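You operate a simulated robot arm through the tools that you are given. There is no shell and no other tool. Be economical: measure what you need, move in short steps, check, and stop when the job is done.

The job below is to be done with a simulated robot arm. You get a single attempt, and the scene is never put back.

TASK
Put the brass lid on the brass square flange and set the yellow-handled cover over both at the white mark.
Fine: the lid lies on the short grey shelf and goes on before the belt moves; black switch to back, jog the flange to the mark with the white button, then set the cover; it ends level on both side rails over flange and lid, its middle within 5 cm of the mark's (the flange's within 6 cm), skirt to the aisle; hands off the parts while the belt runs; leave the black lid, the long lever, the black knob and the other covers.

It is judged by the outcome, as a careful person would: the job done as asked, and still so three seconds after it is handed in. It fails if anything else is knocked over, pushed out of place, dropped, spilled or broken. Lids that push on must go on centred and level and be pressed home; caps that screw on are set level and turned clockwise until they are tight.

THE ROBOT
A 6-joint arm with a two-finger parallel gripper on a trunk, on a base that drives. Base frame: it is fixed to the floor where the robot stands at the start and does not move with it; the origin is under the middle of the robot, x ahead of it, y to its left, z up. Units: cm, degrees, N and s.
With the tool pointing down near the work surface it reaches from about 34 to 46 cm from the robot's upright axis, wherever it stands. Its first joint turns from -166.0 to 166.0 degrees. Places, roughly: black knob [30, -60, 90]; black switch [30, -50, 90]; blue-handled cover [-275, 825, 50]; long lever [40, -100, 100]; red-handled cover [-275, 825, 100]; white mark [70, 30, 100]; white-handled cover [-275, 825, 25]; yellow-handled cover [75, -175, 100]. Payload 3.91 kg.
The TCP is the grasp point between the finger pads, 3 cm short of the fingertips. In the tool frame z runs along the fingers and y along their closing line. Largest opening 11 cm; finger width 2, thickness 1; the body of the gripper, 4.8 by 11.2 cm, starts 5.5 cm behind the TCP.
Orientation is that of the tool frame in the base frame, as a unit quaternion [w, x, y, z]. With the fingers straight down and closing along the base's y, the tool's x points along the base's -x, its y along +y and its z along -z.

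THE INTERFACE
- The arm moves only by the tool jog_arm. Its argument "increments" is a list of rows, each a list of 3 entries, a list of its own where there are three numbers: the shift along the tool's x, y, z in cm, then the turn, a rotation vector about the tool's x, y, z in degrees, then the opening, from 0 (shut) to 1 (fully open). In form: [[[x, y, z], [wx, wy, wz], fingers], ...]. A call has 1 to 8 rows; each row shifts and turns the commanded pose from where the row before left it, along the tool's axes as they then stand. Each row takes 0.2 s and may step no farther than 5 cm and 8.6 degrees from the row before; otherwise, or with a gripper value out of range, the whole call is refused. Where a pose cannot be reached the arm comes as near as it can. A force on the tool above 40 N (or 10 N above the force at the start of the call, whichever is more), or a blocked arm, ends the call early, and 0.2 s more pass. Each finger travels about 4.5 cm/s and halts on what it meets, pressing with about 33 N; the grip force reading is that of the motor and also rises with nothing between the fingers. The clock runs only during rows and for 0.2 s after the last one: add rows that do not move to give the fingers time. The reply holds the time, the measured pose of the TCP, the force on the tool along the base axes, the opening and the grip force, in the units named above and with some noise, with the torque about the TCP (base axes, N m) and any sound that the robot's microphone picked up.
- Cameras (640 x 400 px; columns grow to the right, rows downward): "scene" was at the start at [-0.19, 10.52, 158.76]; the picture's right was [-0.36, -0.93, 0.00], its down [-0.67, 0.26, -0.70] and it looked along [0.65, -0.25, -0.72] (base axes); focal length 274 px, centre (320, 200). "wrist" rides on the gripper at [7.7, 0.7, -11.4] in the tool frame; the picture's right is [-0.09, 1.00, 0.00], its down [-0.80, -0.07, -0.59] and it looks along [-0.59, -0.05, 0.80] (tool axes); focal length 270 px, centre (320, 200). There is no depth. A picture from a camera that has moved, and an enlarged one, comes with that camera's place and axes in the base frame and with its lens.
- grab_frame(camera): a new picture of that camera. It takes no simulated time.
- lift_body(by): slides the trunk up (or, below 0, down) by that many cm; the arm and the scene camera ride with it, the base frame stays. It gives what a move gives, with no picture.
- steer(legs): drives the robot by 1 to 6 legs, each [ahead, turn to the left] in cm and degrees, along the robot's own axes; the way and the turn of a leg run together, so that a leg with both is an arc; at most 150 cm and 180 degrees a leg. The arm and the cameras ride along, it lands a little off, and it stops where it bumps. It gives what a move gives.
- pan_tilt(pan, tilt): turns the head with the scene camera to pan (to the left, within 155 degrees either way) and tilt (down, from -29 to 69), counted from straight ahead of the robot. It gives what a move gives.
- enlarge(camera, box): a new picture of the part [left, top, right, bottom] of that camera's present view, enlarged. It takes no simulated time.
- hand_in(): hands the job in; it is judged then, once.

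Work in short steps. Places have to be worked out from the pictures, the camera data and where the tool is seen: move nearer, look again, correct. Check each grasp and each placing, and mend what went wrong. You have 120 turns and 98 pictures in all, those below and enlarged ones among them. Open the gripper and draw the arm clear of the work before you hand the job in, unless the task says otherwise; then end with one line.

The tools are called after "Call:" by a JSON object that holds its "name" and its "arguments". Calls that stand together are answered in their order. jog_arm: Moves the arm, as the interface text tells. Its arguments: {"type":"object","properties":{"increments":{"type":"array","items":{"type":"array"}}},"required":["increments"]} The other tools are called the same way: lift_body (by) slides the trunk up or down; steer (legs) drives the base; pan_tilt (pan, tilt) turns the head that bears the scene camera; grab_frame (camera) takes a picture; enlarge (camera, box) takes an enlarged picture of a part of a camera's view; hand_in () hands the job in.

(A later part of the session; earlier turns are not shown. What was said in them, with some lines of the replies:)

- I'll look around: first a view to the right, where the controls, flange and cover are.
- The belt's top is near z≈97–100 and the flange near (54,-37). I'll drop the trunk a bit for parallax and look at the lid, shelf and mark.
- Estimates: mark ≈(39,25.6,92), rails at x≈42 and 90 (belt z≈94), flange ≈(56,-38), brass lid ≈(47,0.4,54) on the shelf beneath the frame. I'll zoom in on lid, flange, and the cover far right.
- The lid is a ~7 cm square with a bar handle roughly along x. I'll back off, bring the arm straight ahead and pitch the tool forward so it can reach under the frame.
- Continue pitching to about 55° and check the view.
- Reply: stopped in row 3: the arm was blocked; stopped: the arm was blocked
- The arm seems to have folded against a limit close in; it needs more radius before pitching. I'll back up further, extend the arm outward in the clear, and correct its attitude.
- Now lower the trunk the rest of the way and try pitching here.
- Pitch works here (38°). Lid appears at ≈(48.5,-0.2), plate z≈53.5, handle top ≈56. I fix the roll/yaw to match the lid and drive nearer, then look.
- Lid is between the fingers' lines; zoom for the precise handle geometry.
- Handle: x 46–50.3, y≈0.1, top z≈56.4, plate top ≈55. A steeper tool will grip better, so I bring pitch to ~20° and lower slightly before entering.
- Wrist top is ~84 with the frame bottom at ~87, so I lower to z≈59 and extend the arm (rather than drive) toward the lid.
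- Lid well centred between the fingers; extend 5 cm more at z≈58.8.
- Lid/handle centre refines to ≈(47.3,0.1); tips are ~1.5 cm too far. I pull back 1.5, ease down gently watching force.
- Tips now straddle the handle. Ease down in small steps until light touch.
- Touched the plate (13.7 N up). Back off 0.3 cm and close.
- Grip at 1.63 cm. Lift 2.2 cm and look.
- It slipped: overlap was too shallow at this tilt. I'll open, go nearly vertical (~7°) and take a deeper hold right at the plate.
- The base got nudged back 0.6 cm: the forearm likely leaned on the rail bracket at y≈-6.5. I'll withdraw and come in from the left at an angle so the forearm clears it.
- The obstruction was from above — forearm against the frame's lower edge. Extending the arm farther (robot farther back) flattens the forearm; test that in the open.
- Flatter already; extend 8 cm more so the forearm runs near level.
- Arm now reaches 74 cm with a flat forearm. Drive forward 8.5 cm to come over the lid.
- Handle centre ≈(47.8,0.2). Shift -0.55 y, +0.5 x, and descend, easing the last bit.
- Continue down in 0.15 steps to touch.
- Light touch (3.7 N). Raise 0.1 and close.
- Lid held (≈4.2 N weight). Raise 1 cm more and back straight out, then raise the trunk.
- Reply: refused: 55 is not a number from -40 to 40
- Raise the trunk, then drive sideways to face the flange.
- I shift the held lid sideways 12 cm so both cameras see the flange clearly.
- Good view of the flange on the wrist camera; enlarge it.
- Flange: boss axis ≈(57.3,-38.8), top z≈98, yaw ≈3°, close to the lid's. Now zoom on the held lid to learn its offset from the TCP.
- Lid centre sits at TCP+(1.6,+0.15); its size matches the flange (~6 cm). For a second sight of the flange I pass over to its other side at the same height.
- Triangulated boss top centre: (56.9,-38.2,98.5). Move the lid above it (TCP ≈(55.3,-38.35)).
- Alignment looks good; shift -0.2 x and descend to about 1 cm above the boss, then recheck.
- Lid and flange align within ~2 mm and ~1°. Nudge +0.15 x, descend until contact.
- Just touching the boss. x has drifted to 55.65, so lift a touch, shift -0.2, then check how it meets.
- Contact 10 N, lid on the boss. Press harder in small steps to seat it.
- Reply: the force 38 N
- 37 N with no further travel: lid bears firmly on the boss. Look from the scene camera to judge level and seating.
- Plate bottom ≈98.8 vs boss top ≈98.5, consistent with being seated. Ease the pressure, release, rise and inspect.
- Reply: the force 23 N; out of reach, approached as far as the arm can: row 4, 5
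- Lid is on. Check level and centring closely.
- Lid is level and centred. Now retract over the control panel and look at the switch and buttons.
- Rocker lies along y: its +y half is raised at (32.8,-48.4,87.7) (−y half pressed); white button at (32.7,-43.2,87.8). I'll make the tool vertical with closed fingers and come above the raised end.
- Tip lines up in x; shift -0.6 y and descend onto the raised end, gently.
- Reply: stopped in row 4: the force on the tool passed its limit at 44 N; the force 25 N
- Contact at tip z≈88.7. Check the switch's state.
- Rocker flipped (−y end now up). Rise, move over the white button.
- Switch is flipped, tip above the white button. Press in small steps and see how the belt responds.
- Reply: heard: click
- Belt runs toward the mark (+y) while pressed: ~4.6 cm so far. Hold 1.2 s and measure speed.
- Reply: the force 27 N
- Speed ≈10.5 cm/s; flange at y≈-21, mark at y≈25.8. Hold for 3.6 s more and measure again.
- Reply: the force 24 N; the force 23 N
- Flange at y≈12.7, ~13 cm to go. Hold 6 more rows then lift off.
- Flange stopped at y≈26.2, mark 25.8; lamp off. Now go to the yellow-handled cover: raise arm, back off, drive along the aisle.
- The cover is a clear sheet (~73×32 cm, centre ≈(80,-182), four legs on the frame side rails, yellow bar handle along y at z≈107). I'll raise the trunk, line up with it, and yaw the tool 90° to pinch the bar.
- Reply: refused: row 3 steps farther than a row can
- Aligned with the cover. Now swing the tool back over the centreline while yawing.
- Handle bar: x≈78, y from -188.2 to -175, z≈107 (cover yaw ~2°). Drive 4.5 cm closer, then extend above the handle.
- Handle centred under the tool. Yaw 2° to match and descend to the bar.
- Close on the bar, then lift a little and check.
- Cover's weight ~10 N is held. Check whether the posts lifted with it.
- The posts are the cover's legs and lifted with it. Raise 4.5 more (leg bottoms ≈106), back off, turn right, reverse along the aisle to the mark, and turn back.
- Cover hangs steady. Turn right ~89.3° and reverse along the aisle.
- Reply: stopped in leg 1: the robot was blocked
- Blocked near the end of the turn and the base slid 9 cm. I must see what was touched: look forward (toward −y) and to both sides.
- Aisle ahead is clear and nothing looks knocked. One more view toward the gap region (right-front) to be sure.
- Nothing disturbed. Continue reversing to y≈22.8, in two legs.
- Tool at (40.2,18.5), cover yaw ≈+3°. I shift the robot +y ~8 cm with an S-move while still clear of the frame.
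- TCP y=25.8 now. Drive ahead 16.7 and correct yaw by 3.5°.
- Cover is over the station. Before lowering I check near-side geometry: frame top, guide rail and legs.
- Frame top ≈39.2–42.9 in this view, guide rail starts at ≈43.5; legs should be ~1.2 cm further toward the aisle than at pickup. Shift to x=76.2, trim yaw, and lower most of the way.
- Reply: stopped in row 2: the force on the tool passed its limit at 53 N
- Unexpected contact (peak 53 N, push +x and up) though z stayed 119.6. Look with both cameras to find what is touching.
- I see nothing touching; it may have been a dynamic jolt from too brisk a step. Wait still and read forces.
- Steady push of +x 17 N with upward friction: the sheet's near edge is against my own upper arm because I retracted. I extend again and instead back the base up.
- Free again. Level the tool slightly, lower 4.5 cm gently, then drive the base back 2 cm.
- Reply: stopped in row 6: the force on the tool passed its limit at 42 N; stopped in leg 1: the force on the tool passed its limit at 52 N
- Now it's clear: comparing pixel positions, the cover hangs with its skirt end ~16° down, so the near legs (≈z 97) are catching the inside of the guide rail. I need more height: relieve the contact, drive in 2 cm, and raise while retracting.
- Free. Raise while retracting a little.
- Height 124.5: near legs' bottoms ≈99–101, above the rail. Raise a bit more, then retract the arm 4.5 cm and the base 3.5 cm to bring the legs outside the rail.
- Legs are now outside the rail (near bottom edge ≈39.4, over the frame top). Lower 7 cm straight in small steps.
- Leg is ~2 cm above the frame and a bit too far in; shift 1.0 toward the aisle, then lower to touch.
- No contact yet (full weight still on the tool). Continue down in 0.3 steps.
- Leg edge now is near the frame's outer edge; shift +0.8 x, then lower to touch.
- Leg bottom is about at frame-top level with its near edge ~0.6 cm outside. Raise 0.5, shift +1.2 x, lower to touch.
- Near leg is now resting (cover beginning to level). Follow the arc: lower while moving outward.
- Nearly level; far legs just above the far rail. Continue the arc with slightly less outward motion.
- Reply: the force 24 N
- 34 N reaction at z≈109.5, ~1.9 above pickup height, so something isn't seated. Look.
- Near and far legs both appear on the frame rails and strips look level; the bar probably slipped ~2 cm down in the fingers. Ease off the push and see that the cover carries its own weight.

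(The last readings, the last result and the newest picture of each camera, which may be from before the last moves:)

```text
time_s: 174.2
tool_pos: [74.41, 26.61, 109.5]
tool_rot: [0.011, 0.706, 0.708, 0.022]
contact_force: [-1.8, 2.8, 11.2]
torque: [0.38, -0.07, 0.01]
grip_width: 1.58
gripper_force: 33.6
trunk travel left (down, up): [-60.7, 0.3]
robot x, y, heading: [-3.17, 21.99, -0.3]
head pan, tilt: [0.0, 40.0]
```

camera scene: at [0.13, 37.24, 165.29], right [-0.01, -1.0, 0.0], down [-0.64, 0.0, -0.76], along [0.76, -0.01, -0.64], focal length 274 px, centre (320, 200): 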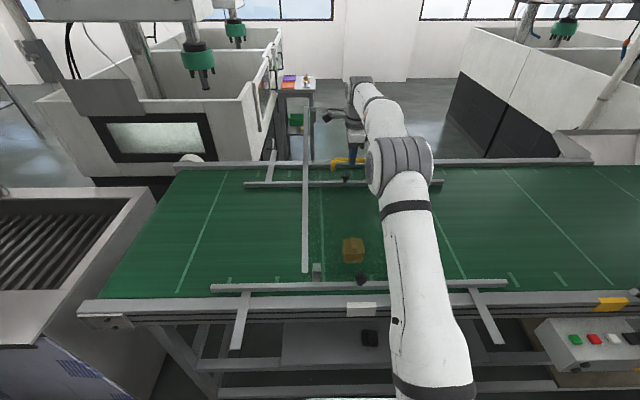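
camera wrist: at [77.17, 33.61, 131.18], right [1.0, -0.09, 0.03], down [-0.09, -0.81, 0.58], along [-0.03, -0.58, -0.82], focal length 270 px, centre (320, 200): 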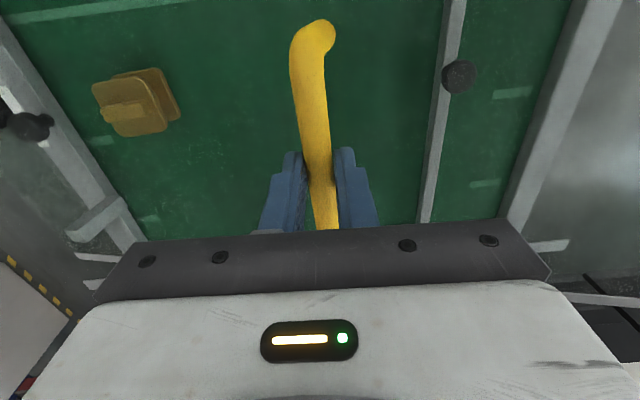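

Cover carries itself. Unload fully and open the gripper.

Call:
{"name": "jog_arm", "arguments": {"increments": [[[0, 0, -0.3], [0, 0, 0], 0], [[0, 0, 0], [0, 0, 0], 0.1], [[0, 0, 0], [0, 0, 0], 0.2], [[0, 0, 0], [0, 0, 0], 0.4], [[0, 0, 0], [0, 0, 0], 0.5], [[0, 0, 0], [0, 0, 0], 0.5]]}}

```text
time_s: 175.6
tool_pos: [74.61, 26.68, 109.84]
tool_rot: [0.01, 0.706, 0.708, 0.022]
contact_force: [1.0, 0.4, -0.2]
torque: [0.01, 0.0, 0.0]
grip_width: 5.5
gripper_force: 0.0
trunk travel left (down, up): [-60.7, 0.3]
robot x, y, heading: [-2.9, 22.11, -0.3]
head pan, tilt: [0.0, 40.0]
```

Released with no sound of a drop. Rise straight up, then look.

Call:
{"name": "jog_arm", "arguments": {"increments": [[[0, 0, -2], [0, 0, 0], 0.5], [[0, 0, -3], [0, 0, 0], 0.5], [[0, -0.5, -4], [0, 0, 0], 0.5], [[0, -1, -4], [0, 0, 0], 0.5], [[0, 0, 0], [0, 0, 0], 0.5]]}}

Call:
{"name": "grab_frame", "arguments": {"camera": "wrist"}}

```text
time_s: 176.8
tool_pos: [72.51, 26.42, 122.57]
tool_rot: [0.01, 0.706, 0.708, 0.021]
contact_force: [0.0, 0.1, -0.1]
torque: [-0.01, 0.01, 0.02]
grip_width: 5.51
gripper_force: 0.0
trunk travel left (down, up): [-60.7, 0.3]
robot x, y, heading: [-2.99, 21.93, -0.5]
head pan, tilt: [0.0, 40.0]
```

```text
3 pictures are left
camera wrist: at [72.68, 33.88, 134.26], right [1.0, -0.09, 0.04], down [-0.1, -0.81, 0.58], along [-0.02, -0.58, -0.82], focal length 270 px, centre (320, 200)
```

wrist: 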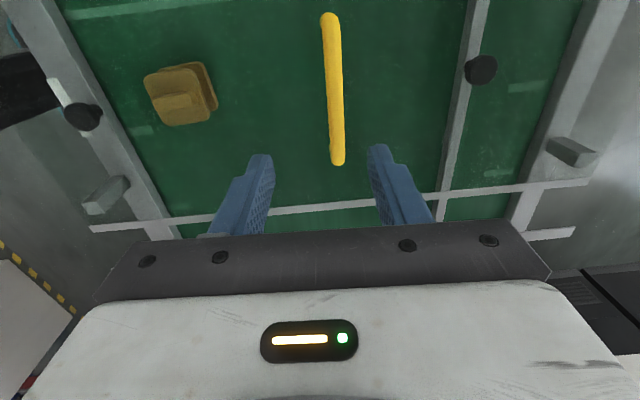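

Cover is level (strip ends ≈103.1 / 103.4), legs on both frame rails, handle at y≈26.8, lid and flange under it. Drive back clear and take a final look.

Call:
{"name": "steer", "arguments": {"legs": [[-45, 0]]}}

Call:
{"name": "grab_frame", "arguments": {"camera": "scene"}}

```text
time_s: 179.6
tool_pos: [26.76, 26.42, 122.71]
tool_rot: [0.011, 0.709, 0.705, 0.021]
contact_force: [0.8, -0.2, 0.0]
torque: [-0.02, 0.0, -0.02]
grip_width: 5.47
gripper_force: 0.1
trunk travel left (down, up): [-60.7, 0.3]
robot x, y, heading: [-48.64, 22.38, -1.0]
head pan, tilt: [0.0, 40.0]
```

```text
2 pictures are left
camera scene: at [-47.88, 37.66, 165.3], right [-0.01, -1.0, 0.0], down [-0.64, 0.01, -0.77], along [0.77, -0.01, -0.64], focal length 274 px, centre (320, 200)
```

scene: 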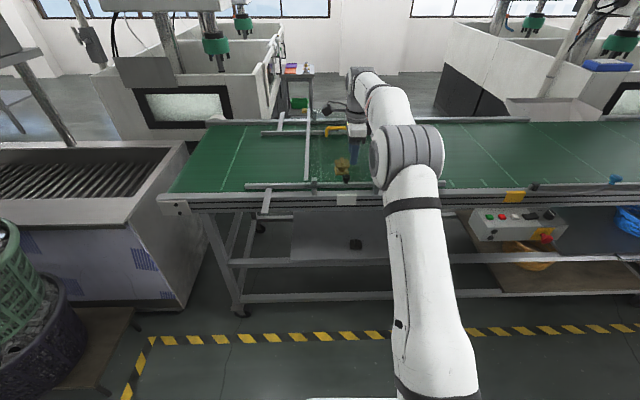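

Swing the arm aside and take one zoomed check of all legs.

Call:
{"name": "jog_arm", "arguments": {"increments": [[[-5, 0, 0], [0, 0, 0], 0.5], [[-5, 0, 0], [0, 0, 0], 0.5], [[-5, 0, 0], [0, 0, 0], 0.5], [[-5, 0, 0], [0, 0, 0], 0.5], [[-5, 0, 0], [0, 0, 0], 0.5], [[-5, 0, 0], [0, 0, 0], 0.5], [[-5, 0, 0], [0, 0, 0], 0.5]]}}

Call:
{"name": "enlarge", "arguments": {"camera": "scene", "box": [270, 100, 430, 220]}}

```text
time_s: 181.2
tool_pos: [24.85, -8.09, 121.49]
tool_rot: [0.01, 0.709, 0.705, 0.022]
contact_force: [0.1, -0.1, -1.0]
torque: [0.01, -0.03, -0.02]
grip_width: 5.47
gripper_force: 0.1
out of reach, approached as far as the arm can: row 6, 7
trunk travel left (down, up): [-60.7, 0.3]
robot x, y, heading: [-48.81, 22.16, -0.6]
head pan, tilt: [0.0, 40.0]
```

```text
3.33 times, centred on (350, 160) of scene
camera zoom: at [-47.9, 37.56, 165.31], right [-0.01, -1.0, 0.0], down [-0.64, 0.01, -0.77], along [0.77, -0.01, -0.64], focal length 914 px, centre (220, 333)
```

zoom: 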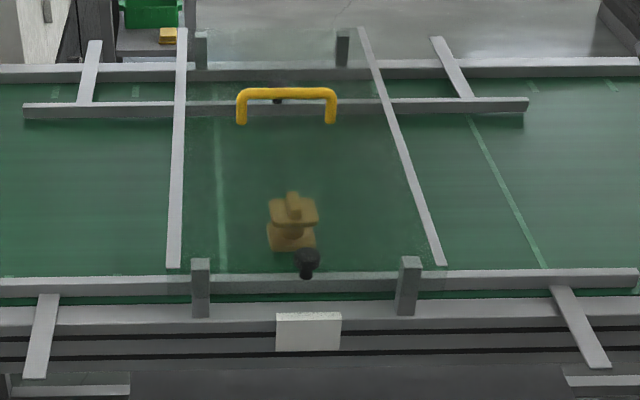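

The cover stands level, its four legs on both side rails over the flange and lid, centred on the white mark with the skirt to the aisle. The gripper is open and clear, so I hand it in.

Call:
{"name": "hand_in", "arguments": {}}

```text
The job is handed in.
```

The brass lid is pressed onto the flange, the flange is at the white mark, and the yellow-handled cover sits level over both on the side rails, with its skirt to the aisle. During one turn with the cover the base was blocked and slid about 9 cm; I didn't find the cause, and nothing looked disturbed in the pictures I took afterwards.
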